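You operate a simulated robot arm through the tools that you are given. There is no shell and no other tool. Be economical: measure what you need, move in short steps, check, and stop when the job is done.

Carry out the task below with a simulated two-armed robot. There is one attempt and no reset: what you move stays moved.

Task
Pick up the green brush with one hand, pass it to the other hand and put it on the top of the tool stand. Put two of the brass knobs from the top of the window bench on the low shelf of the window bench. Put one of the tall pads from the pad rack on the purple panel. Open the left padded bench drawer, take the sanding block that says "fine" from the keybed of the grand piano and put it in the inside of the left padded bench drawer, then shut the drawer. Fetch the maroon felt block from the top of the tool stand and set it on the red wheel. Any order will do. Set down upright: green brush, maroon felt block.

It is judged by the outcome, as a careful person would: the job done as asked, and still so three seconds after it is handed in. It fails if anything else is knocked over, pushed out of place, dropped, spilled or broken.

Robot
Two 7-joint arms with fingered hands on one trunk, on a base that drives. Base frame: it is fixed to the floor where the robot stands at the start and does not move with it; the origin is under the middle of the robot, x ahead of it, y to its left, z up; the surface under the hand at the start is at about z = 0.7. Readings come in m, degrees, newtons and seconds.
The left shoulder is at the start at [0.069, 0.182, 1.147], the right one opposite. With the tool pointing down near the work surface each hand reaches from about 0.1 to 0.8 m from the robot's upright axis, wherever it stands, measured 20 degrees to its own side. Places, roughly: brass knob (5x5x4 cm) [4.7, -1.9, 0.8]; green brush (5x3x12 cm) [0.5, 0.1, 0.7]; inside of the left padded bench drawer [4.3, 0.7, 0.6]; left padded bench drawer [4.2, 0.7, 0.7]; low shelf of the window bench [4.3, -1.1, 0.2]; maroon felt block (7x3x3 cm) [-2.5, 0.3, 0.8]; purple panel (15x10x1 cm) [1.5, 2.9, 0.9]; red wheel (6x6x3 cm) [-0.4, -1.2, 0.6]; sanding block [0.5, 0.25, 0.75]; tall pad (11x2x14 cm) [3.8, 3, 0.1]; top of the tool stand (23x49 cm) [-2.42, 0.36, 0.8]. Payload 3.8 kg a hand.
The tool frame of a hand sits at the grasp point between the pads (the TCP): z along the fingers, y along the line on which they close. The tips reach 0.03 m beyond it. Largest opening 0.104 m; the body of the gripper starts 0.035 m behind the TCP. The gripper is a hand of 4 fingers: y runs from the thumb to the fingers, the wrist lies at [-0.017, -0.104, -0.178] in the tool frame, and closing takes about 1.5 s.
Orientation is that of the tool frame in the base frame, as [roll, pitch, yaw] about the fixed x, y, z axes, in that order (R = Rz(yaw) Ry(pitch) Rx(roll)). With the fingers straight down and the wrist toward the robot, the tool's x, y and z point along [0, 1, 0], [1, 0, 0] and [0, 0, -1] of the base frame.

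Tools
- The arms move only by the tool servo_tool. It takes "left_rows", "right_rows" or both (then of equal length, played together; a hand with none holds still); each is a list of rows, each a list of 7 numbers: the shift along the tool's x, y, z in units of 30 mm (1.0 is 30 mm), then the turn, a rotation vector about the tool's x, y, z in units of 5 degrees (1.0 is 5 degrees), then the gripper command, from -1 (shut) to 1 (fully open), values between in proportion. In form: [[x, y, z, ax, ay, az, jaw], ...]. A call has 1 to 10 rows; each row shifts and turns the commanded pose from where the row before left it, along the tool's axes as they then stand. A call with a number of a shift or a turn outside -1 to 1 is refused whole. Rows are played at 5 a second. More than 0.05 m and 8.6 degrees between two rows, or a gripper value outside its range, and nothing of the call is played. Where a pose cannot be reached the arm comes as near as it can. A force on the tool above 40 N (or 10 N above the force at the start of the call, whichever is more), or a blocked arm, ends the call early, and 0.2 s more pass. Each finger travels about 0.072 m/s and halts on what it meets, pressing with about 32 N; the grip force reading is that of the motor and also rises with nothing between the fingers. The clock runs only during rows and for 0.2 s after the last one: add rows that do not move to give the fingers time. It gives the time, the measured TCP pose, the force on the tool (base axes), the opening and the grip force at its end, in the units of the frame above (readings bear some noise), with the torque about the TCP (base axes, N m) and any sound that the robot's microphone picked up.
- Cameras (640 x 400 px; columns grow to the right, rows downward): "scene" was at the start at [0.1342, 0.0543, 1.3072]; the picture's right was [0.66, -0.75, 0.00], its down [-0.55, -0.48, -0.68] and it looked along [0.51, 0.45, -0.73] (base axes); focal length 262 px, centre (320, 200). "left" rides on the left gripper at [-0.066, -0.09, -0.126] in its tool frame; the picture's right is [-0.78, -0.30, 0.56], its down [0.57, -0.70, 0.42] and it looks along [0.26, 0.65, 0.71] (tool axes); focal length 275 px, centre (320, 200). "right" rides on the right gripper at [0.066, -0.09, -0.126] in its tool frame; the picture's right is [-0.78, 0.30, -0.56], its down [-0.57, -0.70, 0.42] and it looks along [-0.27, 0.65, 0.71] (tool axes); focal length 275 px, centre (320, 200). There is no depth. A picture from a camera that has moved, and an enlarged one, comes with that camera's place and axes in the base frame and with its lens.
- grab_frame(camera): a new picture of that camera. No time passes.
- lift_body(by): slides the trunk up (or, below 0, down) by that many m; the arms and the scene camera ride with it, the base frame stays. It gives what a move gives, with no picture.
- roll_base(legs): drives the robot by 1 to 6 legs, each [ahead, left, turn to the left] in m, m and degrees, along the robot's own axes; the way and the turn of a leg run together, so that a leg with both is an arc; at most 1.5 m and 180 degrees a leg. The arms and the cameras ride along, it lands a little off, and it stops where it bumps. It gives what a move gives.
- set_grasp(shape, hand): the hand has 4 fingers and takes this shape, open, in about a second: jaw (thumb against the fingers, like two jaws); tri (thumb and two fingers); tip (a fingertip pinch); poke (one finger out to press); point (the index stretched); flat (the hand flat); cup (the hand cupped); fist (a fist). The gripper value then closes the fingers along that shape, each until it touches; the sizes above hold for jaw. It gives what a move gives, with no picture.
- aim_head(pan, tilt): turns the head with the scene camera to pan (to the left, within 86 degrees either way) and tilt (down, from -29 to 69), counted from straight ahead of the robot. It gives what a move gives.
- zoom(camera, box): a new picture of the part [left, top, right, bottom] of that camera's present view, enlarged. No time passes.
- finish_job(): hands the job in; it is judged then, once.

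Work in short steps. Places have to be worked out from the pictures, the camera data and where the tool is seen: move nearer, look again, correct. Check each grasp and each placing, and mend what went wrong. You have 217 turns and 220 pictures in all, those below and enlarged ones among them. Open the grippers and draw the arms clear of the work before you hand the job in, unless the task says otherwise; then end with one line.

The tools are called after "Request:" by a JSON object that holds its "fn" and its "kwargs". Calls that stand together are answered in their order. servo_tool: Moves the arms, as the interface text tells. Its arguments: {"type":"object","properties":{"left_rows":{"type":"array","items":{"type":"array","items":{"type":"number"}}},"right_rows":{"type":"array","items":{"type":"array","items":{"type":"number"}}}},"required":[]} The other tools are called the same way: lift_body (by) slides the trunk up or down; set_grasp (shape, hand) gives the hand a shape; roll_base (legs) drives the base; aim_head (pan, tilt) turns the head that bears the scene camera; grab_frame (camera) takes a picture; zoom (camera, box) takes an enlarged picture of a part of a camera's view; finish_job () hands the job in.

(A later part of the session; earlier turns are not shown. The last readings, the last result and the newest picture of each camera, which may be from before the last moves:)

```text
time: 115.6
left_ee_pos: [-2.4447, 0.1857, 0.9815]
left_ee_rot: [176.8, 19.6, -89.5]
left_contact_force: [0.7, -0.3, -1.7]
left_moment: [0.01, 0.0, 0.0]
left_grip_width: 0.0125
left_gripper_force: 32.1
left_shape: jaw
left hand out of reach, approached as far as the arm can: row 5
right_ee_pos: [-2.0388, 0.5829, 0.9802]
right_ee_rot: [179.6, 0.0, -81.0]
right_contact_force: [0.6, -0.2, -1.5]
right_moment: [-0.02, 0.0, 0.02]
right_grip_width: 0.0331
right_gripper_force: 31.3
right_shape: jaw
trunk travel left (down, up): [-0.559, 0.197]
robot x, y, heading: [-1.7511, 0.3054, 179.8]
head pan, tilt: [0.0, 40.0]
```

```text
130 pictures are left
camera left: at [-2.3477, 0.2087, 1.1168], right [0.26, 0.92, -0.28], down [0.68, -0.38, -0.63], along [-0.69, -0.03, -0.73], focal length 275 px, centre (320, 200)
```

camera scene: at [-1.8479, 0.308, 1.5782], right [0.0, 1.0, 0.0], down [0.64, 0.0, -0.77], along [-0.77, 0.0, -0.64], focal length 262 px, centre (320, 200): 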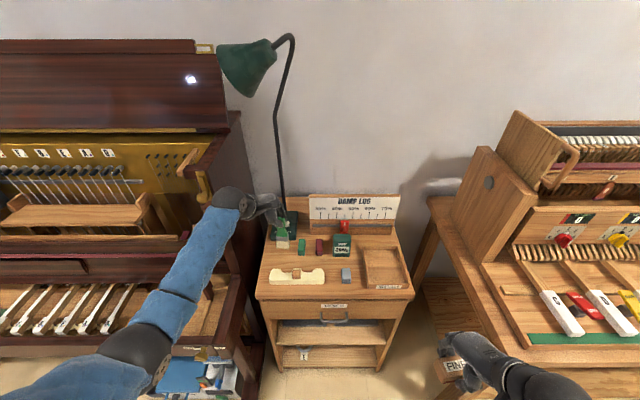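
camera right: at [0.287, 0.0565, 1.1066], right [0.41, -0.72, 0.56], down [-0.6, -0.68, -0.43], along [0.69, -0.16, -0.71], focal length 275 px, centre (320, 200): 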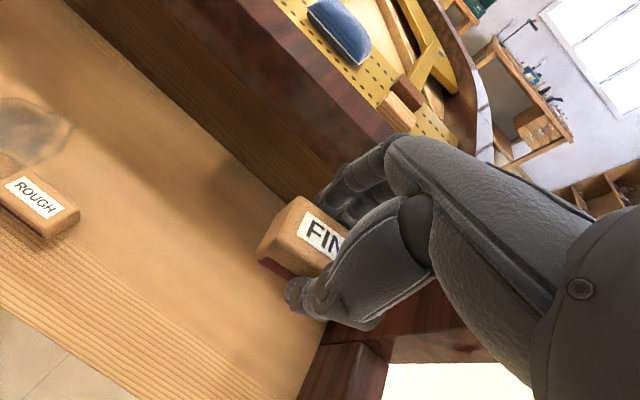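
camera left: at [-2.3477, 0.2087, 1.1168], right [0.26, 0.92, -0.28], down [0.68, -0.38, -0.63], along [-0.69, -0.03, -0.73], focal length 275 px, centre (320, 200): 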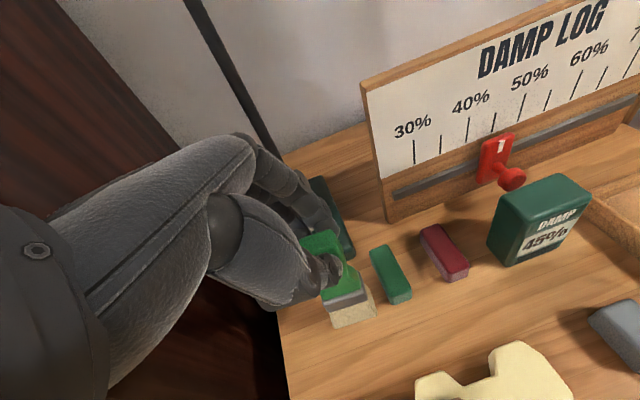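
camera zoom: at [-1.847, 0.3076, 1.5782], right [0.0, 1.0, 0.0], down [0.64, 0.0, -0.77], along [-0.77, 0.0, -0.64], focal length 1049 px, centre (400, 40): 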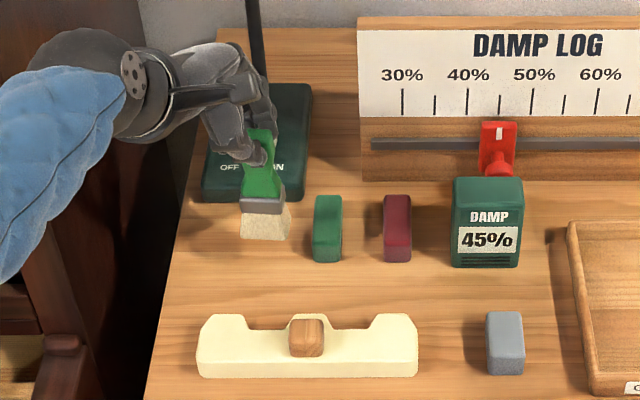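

The brush is almost over the spot, but the arm is at its limit. I lower the rest with the trunk; the right hand with FINE stays clear at z ≈ 0.93.

Request:
{"fn": "lift_body", "kwargs": {"by": -0.045}}

Request:
{"fn": "zoom", "kwargs": {"camera": "scene", "box": [220, 190, 380, 290]}}

Request:
{"fn": "grab_frame", "kwargs": {"camera": "scene"}}

```text
time: 116.5
left_ee_pos: [-2.443, 0.1898, 0.9368]
left_ee_rot: [176.8, 19.5, -89.7]
left_contact_force: [-1.3, -0.1, -1.0]
left_moment: [0.01, 0.02, -0.06]
left_grip_width: 0.0127
left_gripper_force: 32.4
left_shape: jaw
right_ee_pos: [-2.0395, 0.5842, 0.9348]
right_ee_rot: [179.5, 0.1, -80.9]
right_contact_force: [-0.2, -0.2, -0.4]
right_moment: [-0.01, -0.03, 0.02]
right_grip_width: 0.0331
right_gripper_force: 31.8
right_shape: jaw
trunk travel left (down, up): [-0.514, 0.242]
robot x, y, heading: [-1.7458, 0.3059, 179.9]
head pan, tilt: [0.0, 40.0]
```

```text
4.00 times, centred on (300, 240) of scene
camera zoom: at [-1.851, 0.3077, 1.5332], right [0.0, 1.0, 0.0], down [0.64, 0.0, -0.77], along [-0.77, 0.0, -0.64], focal length 1049 px, centre (400, 40)
```

zoom: 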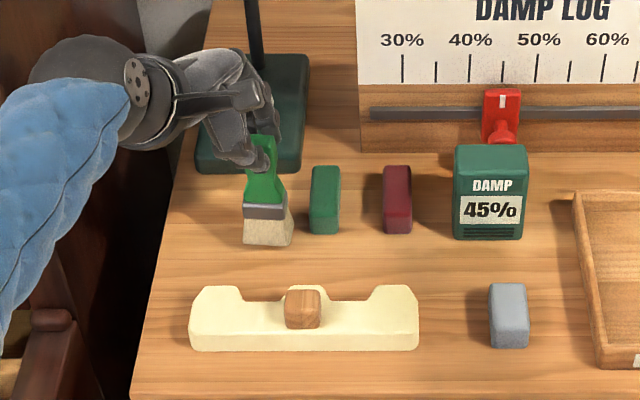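

```text
128 pictures are left
camera scene: at [-1.851, 0.3077, 1.5332], right [0.0, 1.0, 0.0], down [0.64, 0.0, -0.77], along [-0.77, 0.0, -0.64], focal length 262 px, centre (320, 200)
```

scene: 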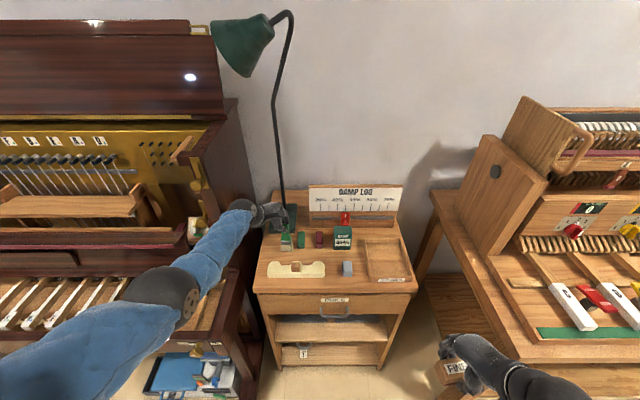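

Request:
{"fn": "lift_body", "kwargs": {"by": -0.013}}

Request:
{"fn": "zoom", "kwargs": {"camera": "scene", "box": [260, 210, 340, 260]}}

```text
time: 117.1
left_ee_pos: [-2.4423, 0.1873, 0.922]
left_ee_rot: [176.8, 19.6, -89.6]
left_contact_force: [0.4, 0.4, 0.0]
left_moment: [-0.01, -0.01, 0.03]
left_grip_width: 0.0129
left_gripper_force: 32.0
left_shape: jaw
right_ee_pos: [-2.0379, 0.5838, 0.9221]
right_ee_rot: [179.5, -0.1, -81.1]
right_contact_force: [-0.1, 0.4, -0.6]
right_moment: [-0.01, 0.01, 0.01]
right_grip_width: 0.033
right_gripper_force: 32.0
right_shape: jaw
trunk travel left (down, up): [-0.501, 0.255]
robot x, y, heading: [-1.7464, 0.306, 179.7]
head pan, tilt: [0.0, 40.0]
```

```text
8.00 times, centred on (300, 235) of scene
camera zoom: at [-1.8524, 0.3077, 1.52], right [0.0, 1.0, 0.0], down [0.64, 0.0, -0.77], along [-0.77, 0.0, -0.64], focal length 2097 px, centre (480, -80)
```

zoom: 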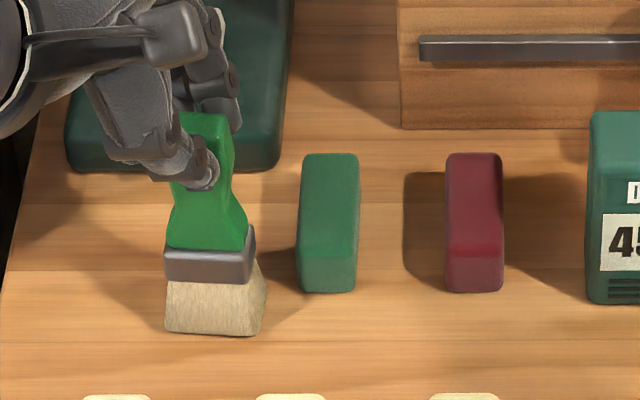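

Request:
{"fn": "lift_body", "kwargs": {"by": -0.005}}

```text
time: 117.7
left_ee_pos: [-2.4433, 0.188, 0.9208]
left_ee_rot: [176.4, 19.7, -89.8]
left_contact_force: [1.1, -1.0, 15.4]
left_moment: [0.07, 0.03, -0.03]
left_grip_width: 0.0133
left_gripper_force: 31.7
left_shape: jaw
right_ee_pos: [-2.0373, 0.584, 0.9174]
right_ee_rot: [179.5, -0.1, -81.1]
right_contact_force: [0.0, -0.3, -0.6]
right_moment: [-0.01, -0.01, 0.0]
right_grip_width: 0.0331
right_gripper_force: 31.6
right_shape: jaw
trunk travel left (down, up): [-0.496, 0.26]
robot x, y, heading: [-1.7481, 0.3077, 179.5]
head pan, tilt: [0.0, 40.0]
```

Contact at 15 N. I ease off slightly and open the left hand.

Request:
{"fn": "lift_body", "kwargs": {"by": 0.003}}

Request:
{"fn": "servo_tool", "kwargs": {"left_rows": [[0, 0, 0, 0, 0, 0, -0.7], [0, 0, 0, 0, 0, 0, -0.5], [0, 0, 0, 0, 0, 0, -0.2], [0, 0, 0, 0, 0, 0, 0.1], [0, 0, 0, 0, 0, 0, 0.3], [0, 0, 0, 0, 0, 0, 0.3]]}}

Request:
{"fn": "zoom", "kwargs": {"camera": "scene", "box": [220, 180, 380, 280]}}

Request:
{"fn": "grab_frame", "kwargs": {"camera": "left"}}

```text
time: 118.2
left_ee_pos: [-2.4426, 0.1892, 0.9213]
left_ee_rot: [176.7, 19.6, -89.6]
left_contact_force: [1.1, -0.5, 11.2]
left_moment: [0.1, 0.1, 0.03]
left_grip_width: 0.0132
left_gripper_force: 31.6
left_shape: jaw
right_ee_pos: [-2.0391, 0.5839, 0.9206]
right_ee_rot: [179.7, -0.2, -81.1]
right_contact_force: [1.0, -0.3, -0.3]
right_moment: [-0.01, 0.01, -0.03]
right_grip_width: 0.0331
right_gripper_force: 31.8
right_shape: jaw
trunk travel left (down, up): [-0.499, 0.257]
robot x, y, heading: [-1.7485, 0.3002, 179.7]
head pan, tilt: [0.0, 40.0]
```

```text
time: 119.6
left_ee_pos: [-2.4434, 0.1889, 0.9199]
left_ee_rot: [176.8, 19.6, -89.5]
left_contact_force: [-0.2, -0.5, -0.6]
left_moment: [0.01, 0.01, 0.0]
left_grip_width: 0.0671
left_gripper_force: 0.1
left_shape: jaw
right_ee_pos: [-2.0384, 0.5845, 0.9193]
right_ee_rot: [179.6, -0.1, -81.2]
right_contact_force: [-0.1, 0.8, 0.7]
right_moment: [0.02, 0.01, 0.01]
right_grip_width: 0.033
right_gripper_force: 32.2
right_shape: jaw
trunk travel left (down, up): [-0.499, 0.257]
robot x, y, heading: [-1.7485, 0.3064, 179.8]
head pan, tilt: [0.0, 40.0]
```

```text
4.00 times, centred on (300, 230) of scene
camera zoom: at [-1.8532, 0.3077, 1.518], right [0.0, 1.0, 0.0], down [0.64, 0.0, -0.77], along [-0.77, 0.0, -0.64], focal length 1049 px, centre (400, 80)
```

zoom: 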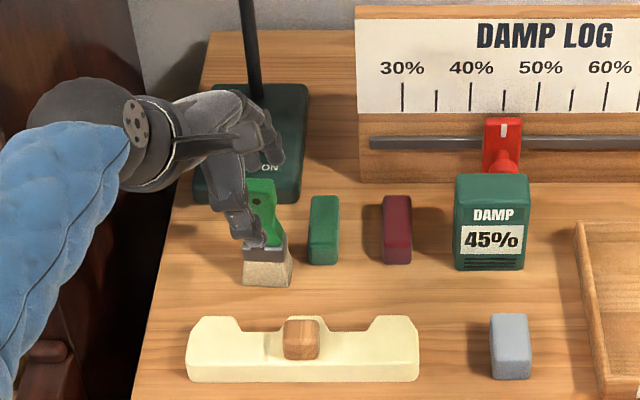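

```text
125 pictures are left
camera left: at [-2.3464, 0.2114, 1.0554], right [0.26, 0.92, -0.28], down [0.68, -0.38, -0.63], along [-0.69, -0.03, -0.73], focal length 275 px, centre (320, 200)
```

left: 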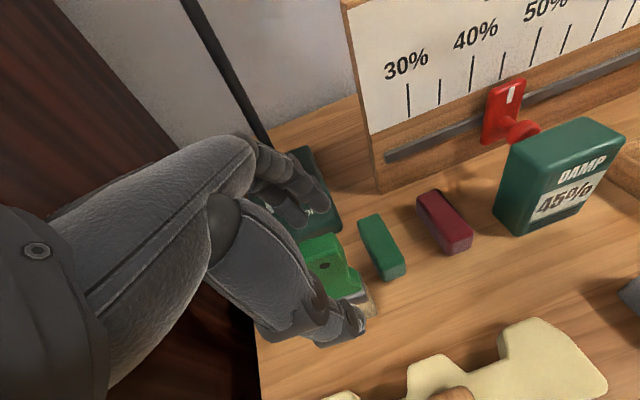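

The brush stands on its own. I withdraw along the fingers.

Request:
{"fn": "servo_tool", "kwargs": {"left_rows": [[0, 0, -0.8, 0, 0, 0, 0.3], [0, 0, -1, 0, 0, 0, 0.3], [0, 0, -1, 0, 0, 0, 0.3], [0, 0, -1, 0, 0, 0, 0.3], [0, 0, -1, 0, 0, 0, 0.3], [0, 0, 0, 0, 0, 0, 0.3]]}}

Request:
{"fn": "zoom", "kwargs": {"camera": "scene", "box": [220, 180, 380, 280]}}

```text
time: 121.0
left_ee_pos: [-2.4366, 0.1377, 1.056]
left_ee_rot: [176.8, 19.6, -89.7]
left_contact_force: [0.3, 0.5, -0.8]
left_moment: [-0.02, -0.06, -0.01]
left_grip_width: 0.067
left_gripper_force: 0.1
left_shape: jaw
right_ee_pos: [-2.038, 0.5832, 0.9199]
right_ee_rot: [179.6, 0.0, -81.1]
right_contact_force: [0.0, -0.4, -0.4]
right_moment: [-0.01, 0.0, -0.01]
right_grip_width: 0.033
right_gripper_force: 31.7
right_shape: jaw
trunk travel left (down, up): [-0.499, 0.257]
robot x, y, heading: [-1.7501, 0.3092, 179.9]
head pan, tilt: [0.0, 40.0]
```

```text
4.00 times, centred on (300, 230) of scene
camera zoom: at [-1.8531, 0.3079, 1.518], right [0.0, 1.0, 0.0], down [0.64, 0.0, -0.77], along [-0.77, 0.0, -0.64], focal length 1049 px, centre (400, 80)
```

zoom: 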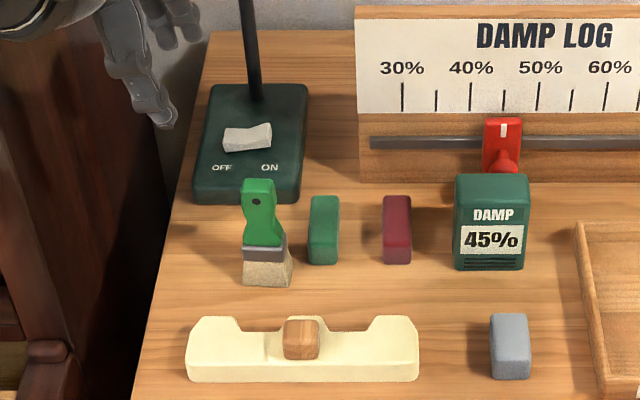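

The brush is placed upright. Next is the maroon block, centre about [-2.491, 0.306]. I straighten the left hand above it and raise the right hand so the trunk can come down.

Request:
{"fn": "servo_tool", "kwargs": {"left_rows": [[0, 0, -0.3, 0.15, 1, 0, 0.9], [0, 0, -0.3, 0.15, 1, 0, 0.9], [0, 0, 0, 0.15, 1, 0, 0.9], [0, 0, 0, 0.15, 0.95, 0, 0.9], [-0.95, 0.3, 0, 0, 0, 0, 0.9], [-0.95, 0.3, 0, 0, 0, 0, 0.9], [-0.95, 0.3, 0, 0, 0, 0, 0.9], [-0.95, 0.3, 0, 0, 0, 0, 0.9], [-0.95, 0.3, 0, 0, 0, 0, 0.9], [-0.95, 0.3, 0, 0, 0, 0, 0.9]], "right_rows": [[0, 0, -0.6, 0, 0, 0, -1], [0, 0, -0.6, 0, 0, 0, -1], [0, 0, -0.6, 0, 0, 0, -1], [0, 0, -0.6, 0, 0, 0, -1], [0, 0, -0.6, 0, 0, 0, -1], [0, 0, -0.6, 0, 0, 0, -1], [0, 0, -0.6, 0, 0, 0, -1], [0, 0, -0.6, 0, 0, 0, -1], [0, 0, -0.6, 0, 0, 0, -1], [0, 0, 0, 0, 0, 0, -1]]}}

Request:
{"fn": "grab_frame", "kwargs": {"camera": "left"}}

Request:
{"fn": "grab_frame", "kwargs": {"camera": "scene"}}

```text
time: 123.2
left_ee_pos: [-2.4621, 0.2767, 1.0754]
left_ee_rot: [179.9, -0.2, -89.0]
left_contact_force: [0.3, -0.3, 0.3]
left_moment: [0.0, 0.03, 0.02]
left_grip_width: 0.0989
left_gripper_force: 0.0
left_shape: jaw
left hand out of reach, approached as far as the arm can: row 9, 10
right_ee_pos: [-2.0797, 0.6035, 1.048]
right_ee_rot: [179.7, -0.2, -81.1]
right_contact_force: [-0.3, -0.2, -0.6]
right_moment: [0.02, 0.0, -0.02]
right_grip_width: 0.0331
right_gripper_force: 32.1
right_shape: jaw
right hand out of reach, approached as far as the arm can: row 5, 6, 7, 8, 9
trunk travel left (down, up): [-0.499, 0.257]
robot x, y, heading: [-1.7456, 0.306, 179.8]
head pan, tilt: [0.0, 40.0]
```

```text
123 pictures are left
camera left: at [-2.3728, 0.3452, 1.1992], right [0.28, 0.78, -0.56], down [0.71, -0.56, -0.42], along [-0.65, -0.28, -0.71], focal length 275 px, centre (320, 200)
```

left: 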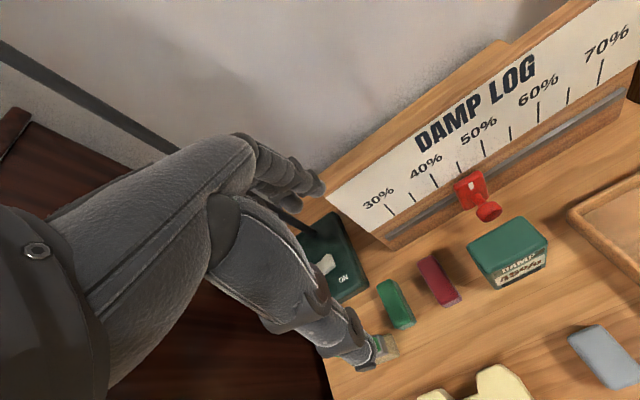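

```text
122 pictures are left
camera scene: at [-1.8524, 0.309, 1.5181], right [0.0, 1.0, 0.0], down [0.64, 0.0, -0.77], along [-0.77, 0.0, -0.64], focal length 262 px, centre (320, 200)
```

scene: 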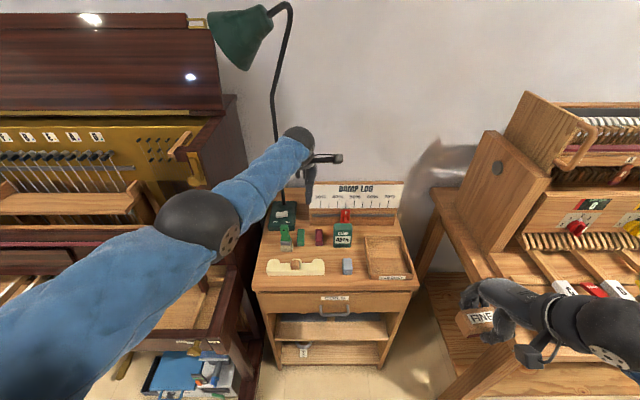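

The left arm is at full stretch. I pull it back 10 cm, then drive 10 cm closer to the stand.

Request:
{"fn": "servo_tool", "kwargs": {"left_rows": [[0, -0.85, 0, 0, 0, 0, 0.9], [0, -0.85, 0, 0, 0, 0, 0.9], [0, -0.85, 0, 0, 0, 0, 0.9], [0, -0.85, 0, 0, 0, 0, 0.9], [0, 0, 0, 0, 0, 0, 0.9]]}}

Request:
{"fn": "roll_base", "kwargs": {"legs": [[0.1, -0.03, 0]]}}

Request:
{"fn": "lift_body", "kwargs": {"by": -0.08}}

Request:
{"fn": "grab_frame", "kwargs": {"camera": "scene"}}

```text
time: 124.4
left_ee_pos: [-2.3598, 0.2762, 1.0755]
left_ee_rot: [180.0, -0.2, -89.1]
left_contact_force: [-0.3, -0.7, 0.0]
left_moment: [0.0, -0.02, 0.0]
left_grip_width: 0.0986
left_gripper_force: 0.1
left_shape: jaw
right_ee_pos: [-2.0814, 0.6013, 1.0454]
right_ee_rot: [179.7, -0.3, -81.1]
right_contact_force: [-0.3, 0.9, -1.2]
right_moment: [0.01, 0.0, -0.02]
right_grip_width: 0.0331
right_gripper_force: 31.9
right_shape: jaw
trunk travel left (down, up): [-0.499, 0.257]
robot x, y, heading: [-1.7497, 0.3034, 179.8]
head pan, tilt: [0.0, 40.0]
```

```text
time: 125.6
left_ee_pos: [-2.461, 0.3088, 1.0754]
left_ee_rot: [-180.0, -0.1, -89.2]
left_contact_force: [0.4, -0.7, 0.4]
left_moment: [0.02, -0.03, -0.02]
left_grip_width: 0.0987
left_gripper_force: 0.0
left_shape: jaw
right_ee_pos: [-2.18, 0.6326, 1.0472]
right_ee_rot: [179.9, -0.2, -81.2]
right_contact_force: [-0.3, 0.0, -0.5]
right_moment: [-0.02, -0.03, -0.03]
right_grip_width: 0.0331
right_gripper_force: 32.0
right_shape: jaw
trunk travel left (down, up): [-0.499, 0.257]
robot x, y, heading: [-1.8436, 0.3387, 179.8]
head pan, tilt: [0.0, 40.0]
```

```text
time: 126.7
left_ee_pos: [-2.4596, 0.31, 0.9975]
left_ee_rot: [179.9, -0.2, -89.2]
left_contact_force: [0.5, -0.2, 0.1]
left_moment: [0.03, 0.01, 0.0]
left_grip_width: 0.0988
left_gripper_force: 0.0
left_shape: jaw
right_ee_pos: [-2.1808, 0.633, 0.9587]
right_ee_rot: [-179.0, -0.5, -81.3]
right_contact_force: [-0.2, 0.9, -0.2]
right_moment: [0.0, 0.02, 0.01]
right_grip_width: 0.0327
right_gripper_force: 31.3
right_shape: jaw
trunk travel left (down, up): [-0.419, 0.337]
robot x, y, heading: [-1.8481, 0.339, 179.6]
head pan, tilt: [0.0, 40.0]
```

```text
121 pictures are left
camera scene: at [-1.9661, 0.3387, 1.4378], right [0.01, 1.0, 0.0], down [0.64, 0.0, -0.77], along [-0.77, 0.01, -0.64], focal length 262 px, centre (320, 200)
```

scene: 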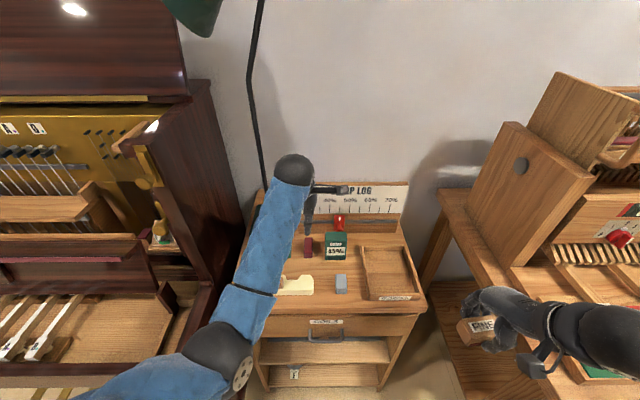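

Request:
{"fn": "servo_tool", "kwargs": {"left_rows": [[0.1, 0.5, 0.5, 0, 0, 0, 0.9], [0.05, 0.5, 0.5, 0, 0, 0, 0.9], [0, 0, 0.5, 0, 0, 0, 0.9], [0, 0, 0.5, 0, 0, 0, 0.9], [0, 0, 0, 0, 0, 0, 0.9]]}}

Request:
{"fn": "grab_frame", "kwargs": {"camera": "left"}}

Request:
{"fn": "zoom", "kwargs": {"camera": "scene", "box": [240, 170, 400, 300]}}

```text
time: 127.9
left_ee_pos: [-2.4878, 0.3063, 0.9366]
left_ee_rot: [179.8, -0.1, -89.4]
left_contact_force: [22.8, 0.5, 7.2]
left_moment: [-0.11, 0.97, 0.19]
left_grip_width: 0.0973
left_gripper_force: 0.0
left_shape: jaw
right_ee_pos: [-2.1793, 0.6321, 0.9597]
right_ee_rot: [-179.0, -0.4, -81.2]
right_contact_force: [-0.2, 0.2, 0.1]
right_moment: [-0.01, 0.03, 0.02]
right_grip_width: 0.0327
right_gripper_force: 31.6
right_shape: jaw
trunk travel left (down, up): [-0.419, 0.337]
robot x, y, heading: [-1.8483, 0.3376, 179.5]
head pan, tilt: [0.0, 40.0]
```

```text
120 pictures are left
camera left: at [-2.3977, 0.3731, 1.0614], right [0.28, 0.78, -0.56], down [0.71, -0.56, -0.43], along [-0.65, -0.27, -0.71], focal length 275 px, centre (320, 200)
```

left: 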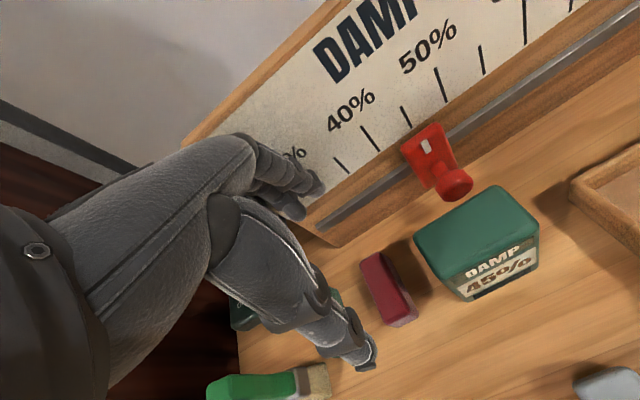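

```text
3.08 times, centred on (320, 235) of scene
camera zoom: at [-1.9626, 0.3389, 1.438], right [0.01, 1.0, 0.0], down [0.64, 0.0, -0.77], along [-0.77, 0.01, -0.64], focal length 807 px, centre (320, 92)
```

zoom: 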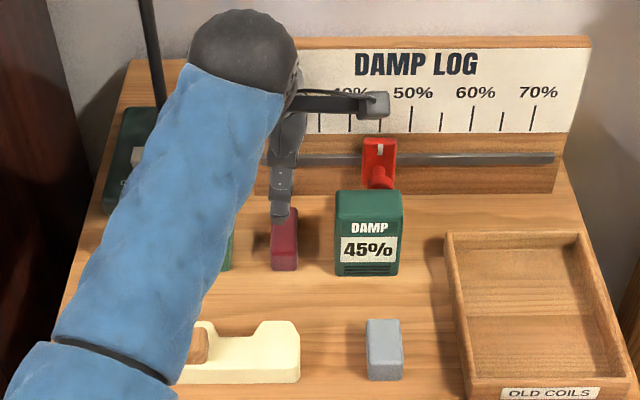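

The finger knuckles touch the DAMP LOG board, so an x-direction grasp doesn't fit. I back off and rise, then turn the hand 90° (fingers to the left, thumb to the right) to grip across the block's width.

Request:
{"fn": "servo_tool", "kwargs": {"left_rows": [[0, -0.6, 0, 0, 0, 0, 0.9], [0, -0.6, -0.3, 0, 0, 0, 0.9], [0, -0.6, -0.8, 0, 0, 0, 0.5], [0, 0, -0.9, 0, 0, 0, 0.2], [0, 0, -0.9, 0, 0, 0, 0], [0, 0, -0.9, 0, 0, 0, 0]]}}

Request:
{"fn": "servo_tool", "kwargs": {"left_rows": [[0, 0, 0, 0, 0, -1, 0], [0, 0, 0, 0, 0, -1, 0], [0, 0, 0, 0, 0, -1, 0], [0, 0, 0, 0, 0, -1, 0], [0, 0, 0, 0, 0, -1, 0], [0, 0, 0, 0, 0, -1, 0], [0, 0, 0, 0, 0, -1, 0], [0, 0, 0, 0, 0, -1, 0], [0, 0, 0, 0, 0, -1, 0]]}}

Request:
{"fn": "grab_frame", "kwargs": {"camera": "scene"}}

```text
time: 129.5
left_ee_pos: [-2.4428, 0.2776, 1.0416]
left_ee_rot: [179.7, -2.7, -87.3]
left_contact_force: [0.4, -0.3, 0.2]
left_moment: [0.03, -0.02, 0.0]
left_grip_width: 0.0525
left_gripper_force: 0.0
left_shape: jaw
right_ee_pos: [-2.1818, 0.6336, 0.9587]
right_ee_rot: [-178.8, -0.4, -81.2]
right_contact_force: [0.2, 0.2, -0.8]
right_moment: [0.01, 0.01, -0.02]
right_grip_width: 0.0328
right_gripper_force: 32.0
right_shape: jaw
trunk travel left (down, up): [-0.419, 0.337]
robot x, y, heading: [-1.8471, 0.3349, 179.5]
head pan, tilt: [0.0, 40.0]
stopped in row 6 (left hand): the arm was blocked; the commanded pose is now the measured one
```

```text
time: 131.5
left_ee_pos: [-2.442, 0.2798, 1.0402]
left_ee_rot: [178.3, -1.7, -42.4]
left_contact_force: [0.3, 0.6, 0.2]
left_moment: [-0.01, -0.03, -0.03]
left_grip_width: 0.0522
left_gripper_force: 0.1
left_shape: jaw
right_ee_pos: [-2.1815, 0.6332, 0.9593]
right_ee_rot: [-178.9, -0.5, -81.2]
right_contact_force: [-1.0, 0.1, -1.4]
right_moment: [0.02, 0.01, -0.02]
right_grip_width: 0.0328
right_gripper_force: 32.1
right_shape: jaw
trunk travel left (down, up): [-0.419, 0.337]
robot x, y, heading: [-1.8494, 0.3368, 179.6]
head pan, tilt: [0.0, 40.0]
```

```text
118 pictures are left
camera scene: at [-1.9669, 0.3388, 1.4375], right [0.01, 1.0, 0.0], down [0.64, 0.0, -0.77], along [-0.77, 0.01, -0.64], focal length 262 px, centre (320, 200)
```

scene: 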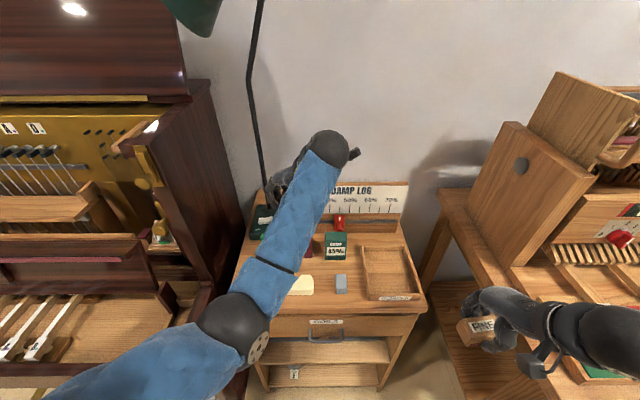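

Request:
{"fn": "servo_tool", "kwargs": {"left_rows": [[0, 0, 0, 0, 0, -0.95, 0], [0, 0, 0, 0, 0, -0.95, 0], [0, 0, 0, 0, 0, -0.95, 0], [0, 0, 0, 0, 0, -0.95, 0], [0, 0, 0, 0, 0, -0.95, 0], [0, 0, 0, 0, 0, -0.95, 0], [0, 0, 0, 0, 0, -0.95, 0], [0, 0, 0, 0, 0, -0.95, 0], [0, 0, 0, 0, 0, -0.95, 0], [0, 0, 0, 0, 0, 0, 0]]}}

Request:
{"fn": "grab_frame", "kwargs": {"camera": "left"}}

Request:
{"fn": "grab_frame", "kwargs": {"camera": "scene"}}

```text
time: 133.7
left_ee_pos: [-2.4537, 0.2275, 1.0325]
left_ee_rot: [177.6, 0.1, 0.3]
left_contact_force: [-0.3, -0.6, 0.3]
left_moment: [-0.02, -0.03, -0.02]
left_grip_width: 0.0523
left_gripper_force: 0.1
left_shape: jaw
left hand out of reach, approached as far as the arm can: row 6, 8
right_ee_pos: [-2.182, 0.6334, 0.9589]
right_ee_rot: [-178.8, -0.5, -81.2]
right_contact_force: [0.7, -0.2, -0.4]
right_moment: [0.01, 0.01, -0.01]
right_grip_width: 0.0326
right_gripper_force: 32.2
right_shape: jaw
trunk travel left (down, up): [-0.419, 0.337]
robot x, y, heading: [-1.848, 0.3352, 180.0]
head pan, tilt: [0.0, 40.0]
```

```text
117 pictures are left
camera left: at [-2.5197, 0.3235, 1.1521], right [-0.78, 0.27, -0.57], down [0.57, 0.69, -0.46], along [0.27, -0.68, -0.68], focal length 275 px, centre (320, 200)
```

left: 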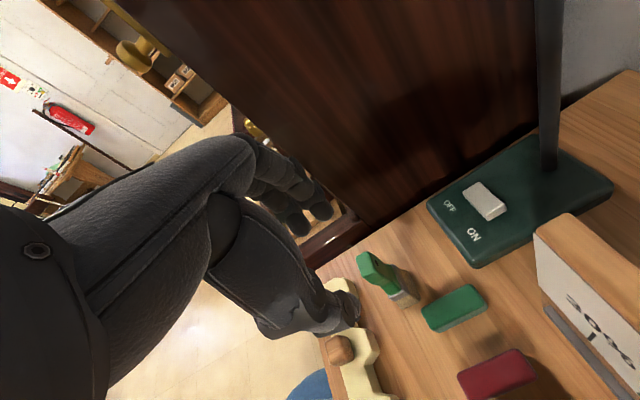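

```text
116 pictures are left
camera scene: at [-1.9669, 0.3382, 1.4375], right [0.01, 1.0, 0.0], down [0.64, 0.0, -0.77], along [-0.77, 0.01, -0.64], focal length 262 px, centre (320, 200)
```

scene: 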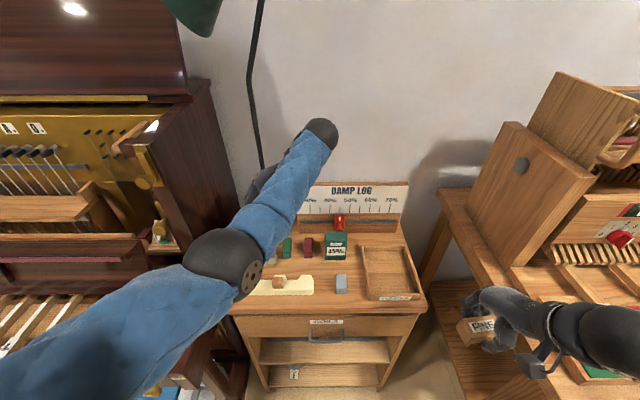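

The orientation is reachable, but I need the base about 9 cm further right to get over the block. The right hand (z 0.96) stays well above the bench surface, so I strafe.

Request:
{"fn": "roll_base", "kwargs": {"legs": [[0, -0.09, 0]]}}

Request:
{"fn": "grab_frame", "kwargs": {"camera": "left"}}

Request:
{"fn": "grab_frame", "kwargs": {"camera": "scene"}}

```text
time: 134.8
left_ee_pos: [-2.4521, 0.3149, 1.0312]
left_ee_rot: [177.4, 0.1, 0.5]
left_contact_force: [-0.4, 0.4, -0.4]
left_moment: [-0.04, -0.01, -0.01]
left_grip_width: 0.0522
left_gripper_force: 0.1
left_shape: jaw
right_ee_pos: [-2.1813, 0.7205, 0.9579]
right_ee_rot: [-178.9, -0.5, -81.0]
right_contact_force: [0.4, 0.4, 0.2]
right_moment: [-0.01, 0.02, 0.0]
right_grip_width: 0.0331
right_gripper_force: 32.2
right_shape: jaw
trunk travel left (down, up): [-0.419, 0.337]
robot x, y, heading: [-1.8446, 0.4232, 179.9]
head pan, tilt: [0.0, 40.0]
```

```text
115 pictures are left
camera left: at [-2.5191, 0.4108, 1.1521], right [-0.78, 0.26, -0.57], down [0.57, 0.69, -0.46], along [0.27, -0.68, -0.68], focal length 275 px, centre (320, 200)
```

left: 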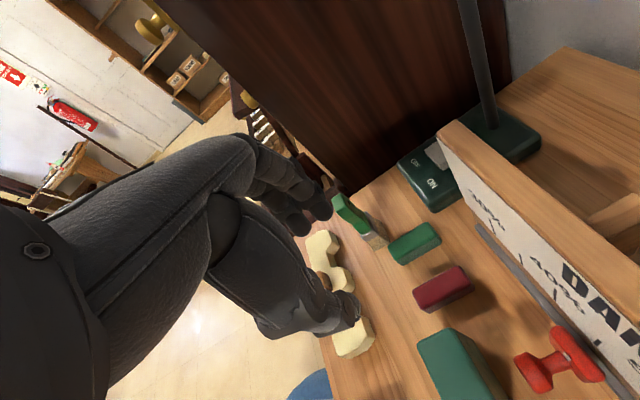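

```text
114 pictures are left
camera scene: at [-1.9664, 0.4277, 1.4375], right [0.0, 1.0, 0.0], down [0.64, 0.0, -0.77], along [-0.77, 0.0, -0.64], focal length 262 px, centre (320, 200)
```

scene: 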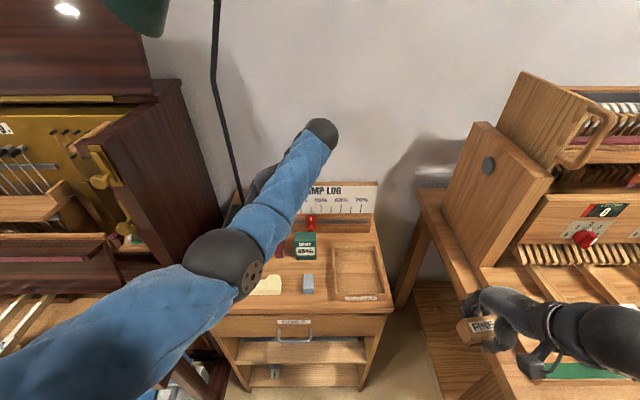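

Both cameras agree on the maroon block at about [-2.488, 0.307]. I centre slightly toward its front end to keep the wrist camera clear of the board, and descend partway.

Request:
{"fn": "servo_tool", "kwargs": {"left_rows": [[-0.65, 0.25, 0, 0, 0, 0, 0], [0, 0, 0.9, 0.25, 0, 0, 0], [0, 0, 0.9, 0.25, 0, 0, 0], [0, 0, 0.9, 0, 0, 0, 0], [0, 0, 0, 0, 0, 0, 0]]}}

Request:
{"fn": "grab_frame", "kwargs": {"camera": "left"}}

Request:
{"fn": "zoom", "kwargs": {"camera": "scene", "box": [210, 150, 370, 270]}}

```text
time: 136.0
left_ee_pos: [-2.4641, 0.3034, 0.9515]
left_ee_rot: [180.0, 0.1, 0.5]
left_contact_force: [-0.3, 0.3, 1.5]
left_moment: [0.01, -0.02, -0.04]
left_grip_width: 0.0524
left_gripper_force: 0.1
left_shape: jaw
left hand out of reach, approached as far as the arm can: row 3, 4
right_ee_pos: [-2.183, 0.7197, 0.9591]
right_ee_rot: [-178.9, -0.5, -81.0]
right_contact_force: [-0.7, 0.4, 0.0]
right_moment: [0.01, -0.01, 0.0]
right_grip_width: 0.033
right_gripper_force: 31.6
right_shape: jaw
trunk travel left (down, up): [-0.419, 0.337]
robot x, y, heading: [-1.8482, 0.424, 179.9]
head pan, tilt: [0.0, 40.0]
```

```text
113 pictures are left
camera left: at [-2.53, 0.3932, 1.0761], right [-0.78, 0.29, -0.56], down [0.57, 0.71, -0.43], along [0.27, -0.65, -0.71], focal length 275 px, centre (320, 200)
```

left: 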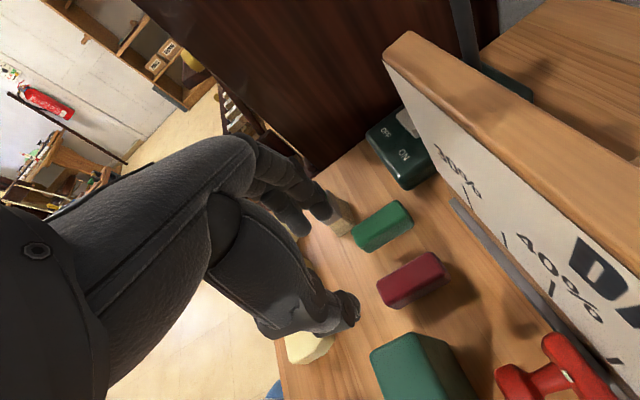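

```text
3.33 times, centred on (290, 210) of scene
camera zoom: at [-1.9663, 0.4259, 1.4376], right [0.0, 1.0, 0.0], down [0.64, 0.0, -0.77], along [-0.77, 0.0, -0.64], focal length 874 px, centre (420, 167)
```

zoom: 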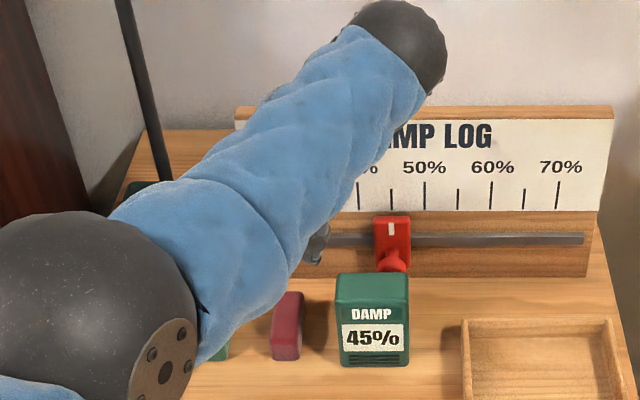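

The arm needs the trunk about 12 cm lower, but the right hand is just above the bench (z ≈ 0.89). I pull the right hand back, clear of the bench front.

Request:
{"fn": "servo_tool", "kwargs": {"right_rows": [[-0.18, -0.95, 0, 0, 0, 0, -1], [-0.18, -0.95, 0, 0, 0, 0, -1], [-0.18, -0.95, 0, 0, 0, 0, -1], [-0.18, -0.95, 0, 0, 0, 0, -1], [-0.18, -0.95, 0, 0, 0, 0, -1], [-0.18, -0.95, 0, 0, 0, 0, -1], [-0.18, -0.95, 0, 0, 0, 0, -1], [0, 0, 0, 0, 0, 0, -1]]}}

Request:
{"fn": "aim_head", "kwargs": {"pan": -35, "tilt": 50}}

Request:
{"fn": "grab_frame", "kwargs": {"camera": "scene"}}

```text
time: 137.8
left_ee_pos: [-2.4643, 0.3039, 0.9513]
left_ee_rot: [179.9, 0.1, 0.5]
left_contact_force: [0.2, -0.7, 0.1]
left_moment: [0.02, -0.04, 0.01]
left_grip_width: 0.0525
left_gripper_force: 0.2
left_shape: jaw
right_ee_pos: [-2.0432, 0.8208, 0.9262]
right_ee_rot: [-178.9, -0.6, -80.9]
right_contact_force: [0.0, -0.1, -1.1]
right_moment: [0.0, 0.01, 0.01]
right_grip_width: 0.0327
right_gripper_force: 32.6
right_shape: jaw
right hand out of reach, approached as far as the arm can: row 1, 2, 3, 4, 5, 6
trunk travel left (down, up): [-0.419, 0.337]
robot x, y, heading: [-1.8449, 0.4246, 179.9]
head pan, tilt: [0.0, 40.0]
```

```text
time: 138.8
left_ee_pos: [-2.4628, 0.3025, 0.9511]
left_ee_rot: [180.0, 0.1, 0.6]
left_contact_force: [-0.2, -0.4, 0.4]
left_moment: [0.01, 0.0, -0.01]
left_grip_width: 0.0523
left_gripper_force: 0.1
left_shape: jaw
right_ee_pos: [-2.0436, 0.8218, 0.9278]
right_ee_rot: [-178.8, -0.7, -81.0]
right_contact_force: [0.1, -0.5, -0.2]
right_moment: [-0.02, 0.01, -0.03]
right_grip_width: 0.0328
right_gripper_force: 32.2
right_shape: jaw
trunk travel left (down, up): [-0.419, 0.337]
robot x, y, heading: [-1.8486, 0.422, 179.7]
head pan, tilt: [-35.0, 50.0]
```

```text
111 pictures are left
camera scene: at [-1.9443, 0.47, 1.4234], right [0.58, 0.82, 0.0], down [0.63, -0.44, -0.64], along [-0.53, 0.37, -0.77], focal length 262 px, centre (320, 200)
```

scene: 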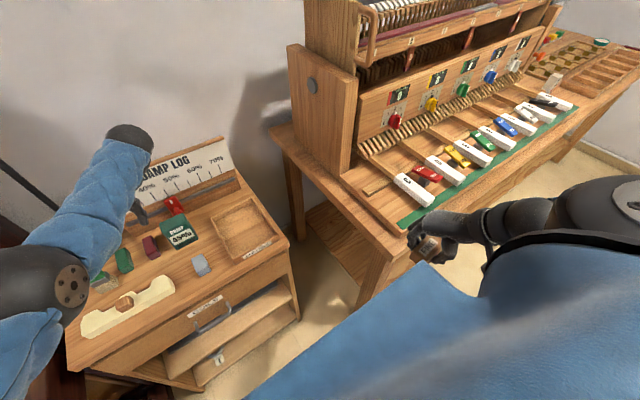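

I back the base up 8 cm so the right hand clears the bench front, then lower the trunk and reach forward with the left arm.

Request:
{"fn": "roll_base", "kwargs": {"legs": [[-0.08, 0, 0]]}}

Request:
{"fn": "lift_body", "kwargs": {"by": -0.05}}

Request:
{"fn": "grab_frame", "kwargs": {"camera": "scene"}}

```text
time: 139.9
left_ee_pos: [-2.3814, 0.3028, 0.9516]
left_ee_rot: [-180.0, 0.1, 0.5]
left_contact_force: [0.7, 0.2, 0.2]
left_moment: [0.01, 0.04, 0.01]
left_grip_width: 0.0524
left_gripper_force: 0.0
left_shape: jaw
right_ee_pos: [-1.9613, 0.8224, 0.9274]
right_ee_rot: [-178.9, -0.6, -80.8]
right_contact_force: [0.4, 0.2, -0.4]
right_moment: [-0.01, 0.06, 0.02]
right_grip_width: 0.0328
right_gripper_force: 32.1
right_shape: jaw
trunk travel left (down, up): [-0.419, 0.337]
robot x, y, heading: [-1.7654, 0.4239, 179.9]
head pan, tilt: [-35.0, 50.0]
```

```text
time: 140.8
left_ee_pos: [-2.3818, 0.3025, 0.9008]
left_ee_rot: [179.9, 0.1, 0.6]
left_contact_force: [-0.6, -0.4, 0.9]
left_moment: [-0.01, -0.01, -0.01]
left_grip_width: 0.0526
left_gripper_force: 0.1
left_shape: jaw
right_ee_pos: [-1.9635, 0.8218, 0.8749]
right_ee_rot: [-178.6, -0.8, -80.8]
right_contact_force: [0.4, 0.3, -0.6]
right_moment: [0.0, 0.02, -0.03]
right_grip_width: 0.0326
right_gripper_force: 32.1
right_shape: jaw
trunk travel left (down, up): [-0.369, 0.387]
robot x, y, heading: [-1.7692, 0.4214, 179.9]
head pan, tilt: [-35.0, 50.0]
```

```text
110 pictures are left
camera scene: at [-1.8762, 0.4697, 1.3731], right [0.58, 0.82, 0.0], down [0.63, -0.44, -0.64], along [-0.53, 0.37, -0.77], focal length 262 px, centre (320, 200)
```

scene: 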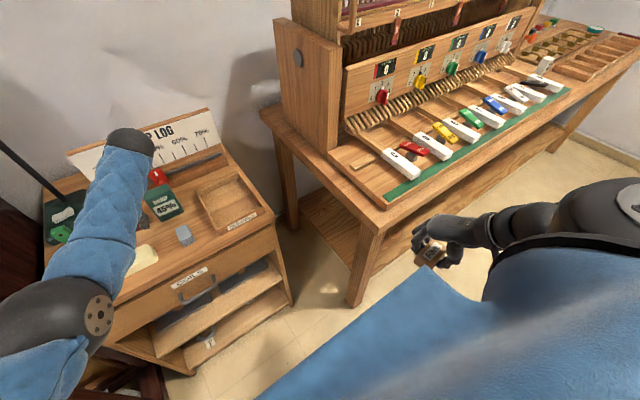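

Request:
{"fn": "servo_tool", "kwargs": {"left_rows": [[-0.75, 0, 0, 0, 0, 0, 0], [-0.75, 0, 0, 0, 0, 0, 0], [-0.75, 0, 0, 0, 0, 0, 0], [-0.75, 0, 0, 0, 0, 0, 0], [0, 0, 0, 0, 0, 0, 0]]}}

Request:
{"fn": "grab_frame", "kwargs": {"camera": "left"}}

```text
time: 142.0
left_ee_pos: [-2.3999, 0.2909, 0.9063]
left_ee_rot: [-179.9, 0.1, 0.5]
left_contact_force: [-0.3, -0.4, 0.0]
left_moment: [0.0, 0.0, 0.01]
left_grip_width: 0.0521
left_gripper_force: 0.1
left_shape: jaw
left hand out of reach, approached as far as the arm can: row 1, 2, 3, 4
right_ee_pos: [-1.9644, 0.823, 0.8753]
right_ee_rot: [-178.5, -0.8, -81.0]
right_contact_force: [0.3, -0.5, -0.2]
right_moment: [0.03, 0.01, -0.02]
right_grip_width: 0.0329
right_gripper_force: 32.2
right_shape: jaw
trunk travel left (down, up): [-0.369, 0.387]
robot x, y, heading: [-1.7663, 0.4237, 179.6]
head pan, tilt: [-35.0, 50.0]
```

```text
109 pictures are left
camera left: at [-2.466, 0.3822, 1.0312], right [-0.78, 0.29, -0.56], down [0.57, 0.71, -0.43], along [0.27, -0.65, -0.71], focal length 275 px, centre (320, 200)
```

left: 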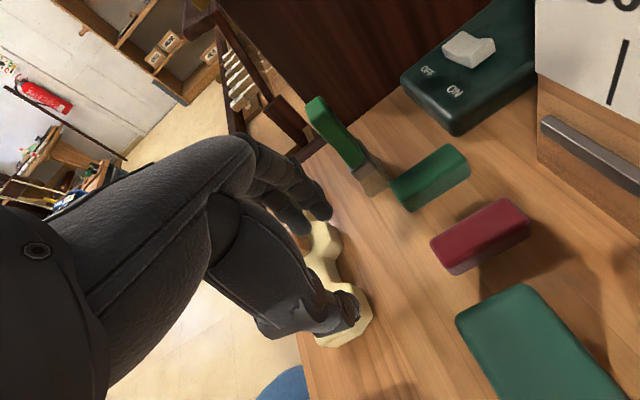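

In this orientation the left arm can't reach far enough. The right hand suits this block better, so I'll do the drawer with FINE first and come back for the maroon block with the right hand free. I withdraw the left hand up and back, then look at the whole stand.

Request:
{"fn": "servo_tool", "kwargs": {"left_rows": [[0.8, 0, -0.5, 0, 0, 0, 0], [0.8, 0, -0.9, 0, 0, 0, 0], [0.8, 0, -0.9, 0, 0, 0, 0], [0.8, 0, -0.9, 0, 0, 0, 0], [0.8, 0, -0.9, 0, 0, 0, 0], [0.8, 0, -0.5, 0, 0, 0, 0], [0.8, 0, 0, 0, 0, 0, 0], [0, 0, 0, 0, 0, 0, 0]]}}

Request:
{"fn": "roll_base", "kwargs": {"legs": [[-0.35, 0, 0]]}}

Request:
{"fn": "aim_head", "kwargs": {"pan": 0, "tilt": 40}}

Request:
{"fn": "grab_frame", "kwargs": {"camera": "scene"}}

```text
time: 143.8
left_ee_pos: [-2.338, 0.2471, 0.9532]
left_ee_rot: [180.0, 0.1, 0.4]
left_contact_force: [-0.1, 0.0, 0.2]
left_moment: [0.01, 0.02, 0.03]
left_grip_width: 0.0524
left_gripper_force: 0.0
left_shape: jaw
left hand out of reach, approached as far as the arm can: row 2, 3, 4, 5, 6, 7
right_ee_pos: [-1.9643, 0.8224, 0.8754]
right_ee_rot: [-178.3, -0.8, -80.9]
right_contact_force: [-1.4, 0.2, -0.7]
right_moment: [0.01, -0.01, 0.02]
right_grip_width: 0.0328
right_gripper_force: 31.9
right_shape: jaw
trunk travel left (down, up): [-0.369, 0.387]
robot x, y, heading: [-1.7655, 0.4216, 179.8]
head pan, tilt: [-35.0, 50.0]
```

```text
time: 146.1
left_ee_pos: [-1.9878, 0.2477, 0.9539]
left_ee_rot: [179.9, 0.2, 0.1]
left_contact_force: [-0.6, -0.5, 0.4]
left_moment: [0.0, -0.02, 0.02]
left_grip_width: 0.0523
left_gripper_force: 0.0
left_shape: jaw
right_ee_pos: [-1.6112, 0.8216, 0.8747]
right_ee_rot: [-178.5, -0.8, -81.2]
right_contact_force: [0.3, -0.2, -0.3]
right_moment: [0.0, -0.02, 0.01]
right_grip_width: 0.033
right_gripper_force: 31.7
right_shape: jaw
trunk travel left (down, up): [-0.369, 0.387]
robot x, y, heading: [-1.4144, 0.4186, 179.5]
head pan, tilt: [-35.0, 50.0]
```

```text
time: 147.1
left_ee_pos: [-1.9881, 0.247, 0.9532]
left_ee_rot: [179.8, 0.1, 0.1]
left_contact_force: [-0.2, 0.0, 0.0]
left_moment: [0.0, 0.0, 0.01]
left_grip_width: 0.0523
left_gripper_force: 0.0
left_shape: jaw
right_ee_pos: [-1.6113, 0.8216, 0.8734]
right_ee_rot: [-178.5, -0.8, -81.2]
right_contact_force: [0.1, 0.4, -0.8]
right_moment: [-0.02, -0.02, 0.04]
right_grip_width: 0.0328
right_gripper_force: 31.8
right_shape: jaw
trunk travel left (down, up): [-0.369, 0.387]
robot x, y, heading: [-1.4188, 0.4222, 179.2]
head pan, tilt: [0.0, 40.0]
```

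```text
108 pictures are left
camera scene: at [-1.5493, 0.4242, 1.3871], right [0.01, 1.0, 0.0], down [0.64, -0.01, -0.77], along [-0.77, 0.01, -0.64], focal length 262 px, centre (320, 200)
```

scene: 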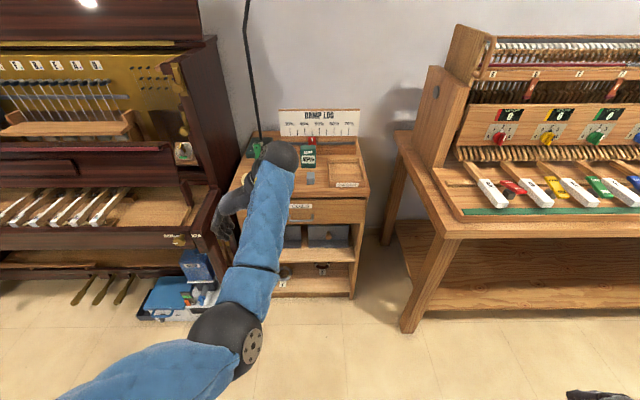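

Everything on the stand stands as before. I raise the trunk, turn the left hand back to its normal orientation and tuck both hands for the drive to the padded bench.

Request:
{"fn": "lift_body", "kwargs": {"by": 0.25}}

Request:
{"fn": "servo_tool", "kwargs": {"left_rows": [[0, 0, 0, 0, 0, 1, 0], [0, 0, 0, 0, 0, 1, 0], [0, 0, 0, 0, 0, 1, 0], [0, 0, 0, 0, 0, 1, 0], [0, 0, 0, 0, 0, 1, 0], [0, 0, 0, 0, 0, 1, 0], [0, 0, 0, 0, 0, 1, 0], [0, 0, 0, 0, 0, 1, 0], [0, 0, 0, 0, 0, 1, 0], [0, 0, 0, 0, 0, 1, 0]]}}

Request:
{"fn": "servo_tool", "kwargs": {"left_rows": [[0, 0, 0, 0, 0, 1, 0], [0, 0, 0, 0, 0, 1, 0], [0, 0, 0, 0, 0, 1, 0], [0, 0, 0, 0, 0, 1, 0], [0, 0, 0, 0, 0, 1, 0], [0, 0, 0, 0, 0, 1, 0], [0, 0, 0, 0, 0, 1, 0], [0, 0, 0, 0, 0, 1, 0], [0.5, -0.9, 0, 0, 0, 0, 0], [0.5, -0.9, 0, 0, 0, 0, 0]]}}

Request:
{"fn": "zoom", "kwargs": {"camera": "scene", "box": [200, 150, 400, 275]}}

```text
time: 149.7
left_ee_pos: [-1.9892, 0.2469, 1.2038]
left_ee_rot: [179.9, 0.1, 0.1]
left_contact_force: [-0.7, 0.8, 0.4]
left_moment: [-0.01, 0.03, -0.01]
left_grip_width: 0.0523
left_gripper_force: 0.1
left_shape: jaw
right_ee_pos: [-1.6122, 0.8213, 1.1257]
right_ee_rot: [-178.4, -0.7, -81.2]
right_contact_force: [0.7, 0.5, -1.2]
right_moment: [-0.01, 0.01, 0.04]
right_grip_width: 0.0328
right_gripper_force: 31.7
right_shape: jaw
trunk travel left (down, up): [-0.619, 0.137]
robot x, y, heading: [-1.4164, 0.422, 179.4]
head pan, tilt: [0.0, 40.0]
```

```text
time: 152.1
left_ee_pos: [-2.0174, 0.2245, 1.2624]
left_ee_rot: [174.4, 3.2, -48.3]
left_contact_force: [0.3, -0.3, 0.0]
left_moment: [0.01, -0.02, 0.01]
left_grip_width: 0.0524
left_gripper_force: 0.3
left_shape: jaw
right_ee_pos: [-1.6126, 0.8216, 1.1253]
right_ee_rot: [-178.4, -0.7, -81.3]
right_contact_force: [1.4, 0.4, -0.5]
right_moment: [0.02, -0.01, -0.01]
right_grip_width: 0.0327
right_gripper_force: 31.5
right_shape: jaw
trunk travel left (down, up): [-0.619, 0.137]
robot x, y, heading: [-1.4152, 0.4225, 179.5]
head pan, tilt: [0.0, 40.0]
stopped in row 10 (left hand): the arm was blocked; the commanded pose is now the measured one
```

```text
time: 154.3
left_ee_pos: [-1.9589, 0.2004, 1.2549]
left_ee_rot: [173.8, -0.9, -88.5]
left_contact_force: [0.4, 1.1, 0.1]
left_moment: [-0.04, -0.02, 0.02]
left_grip_width: 0.0525
left_gripper_force: 0.0
left_shape: jaw
right_ee_pos: [-1.6108, 0.8215, 1.1244]
right_ee_rot: [-178.5, -0.8, -81.3]
right_contact_force: [0.3, -0.1, -0.4]
right_moment: [0.02, -0.01, 0.01]
right_grip_width: 0.033
right_gripper_force: 32.1
right_shape: jaw
trunk travel left (down, up): [-0.619, 0.137]
robot x, y, heading: [-1.4142, 0.4224, 179.6]
head pan, tilt: [0.0, 40.0]
```

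```text
3.20 times, centred on (300, 212) of scene
camera zoom: at [-1.5117, 0.4233, 1.6384], right [0.01, 1.0, 0.0], down [0.64, -0.01, -0.77], along [-0.77, 0.01, -0.64], focal length 839 px, centre (384, 160)
```

zoom: 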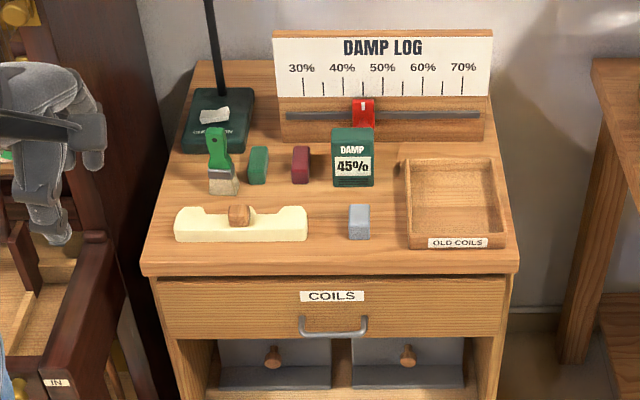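

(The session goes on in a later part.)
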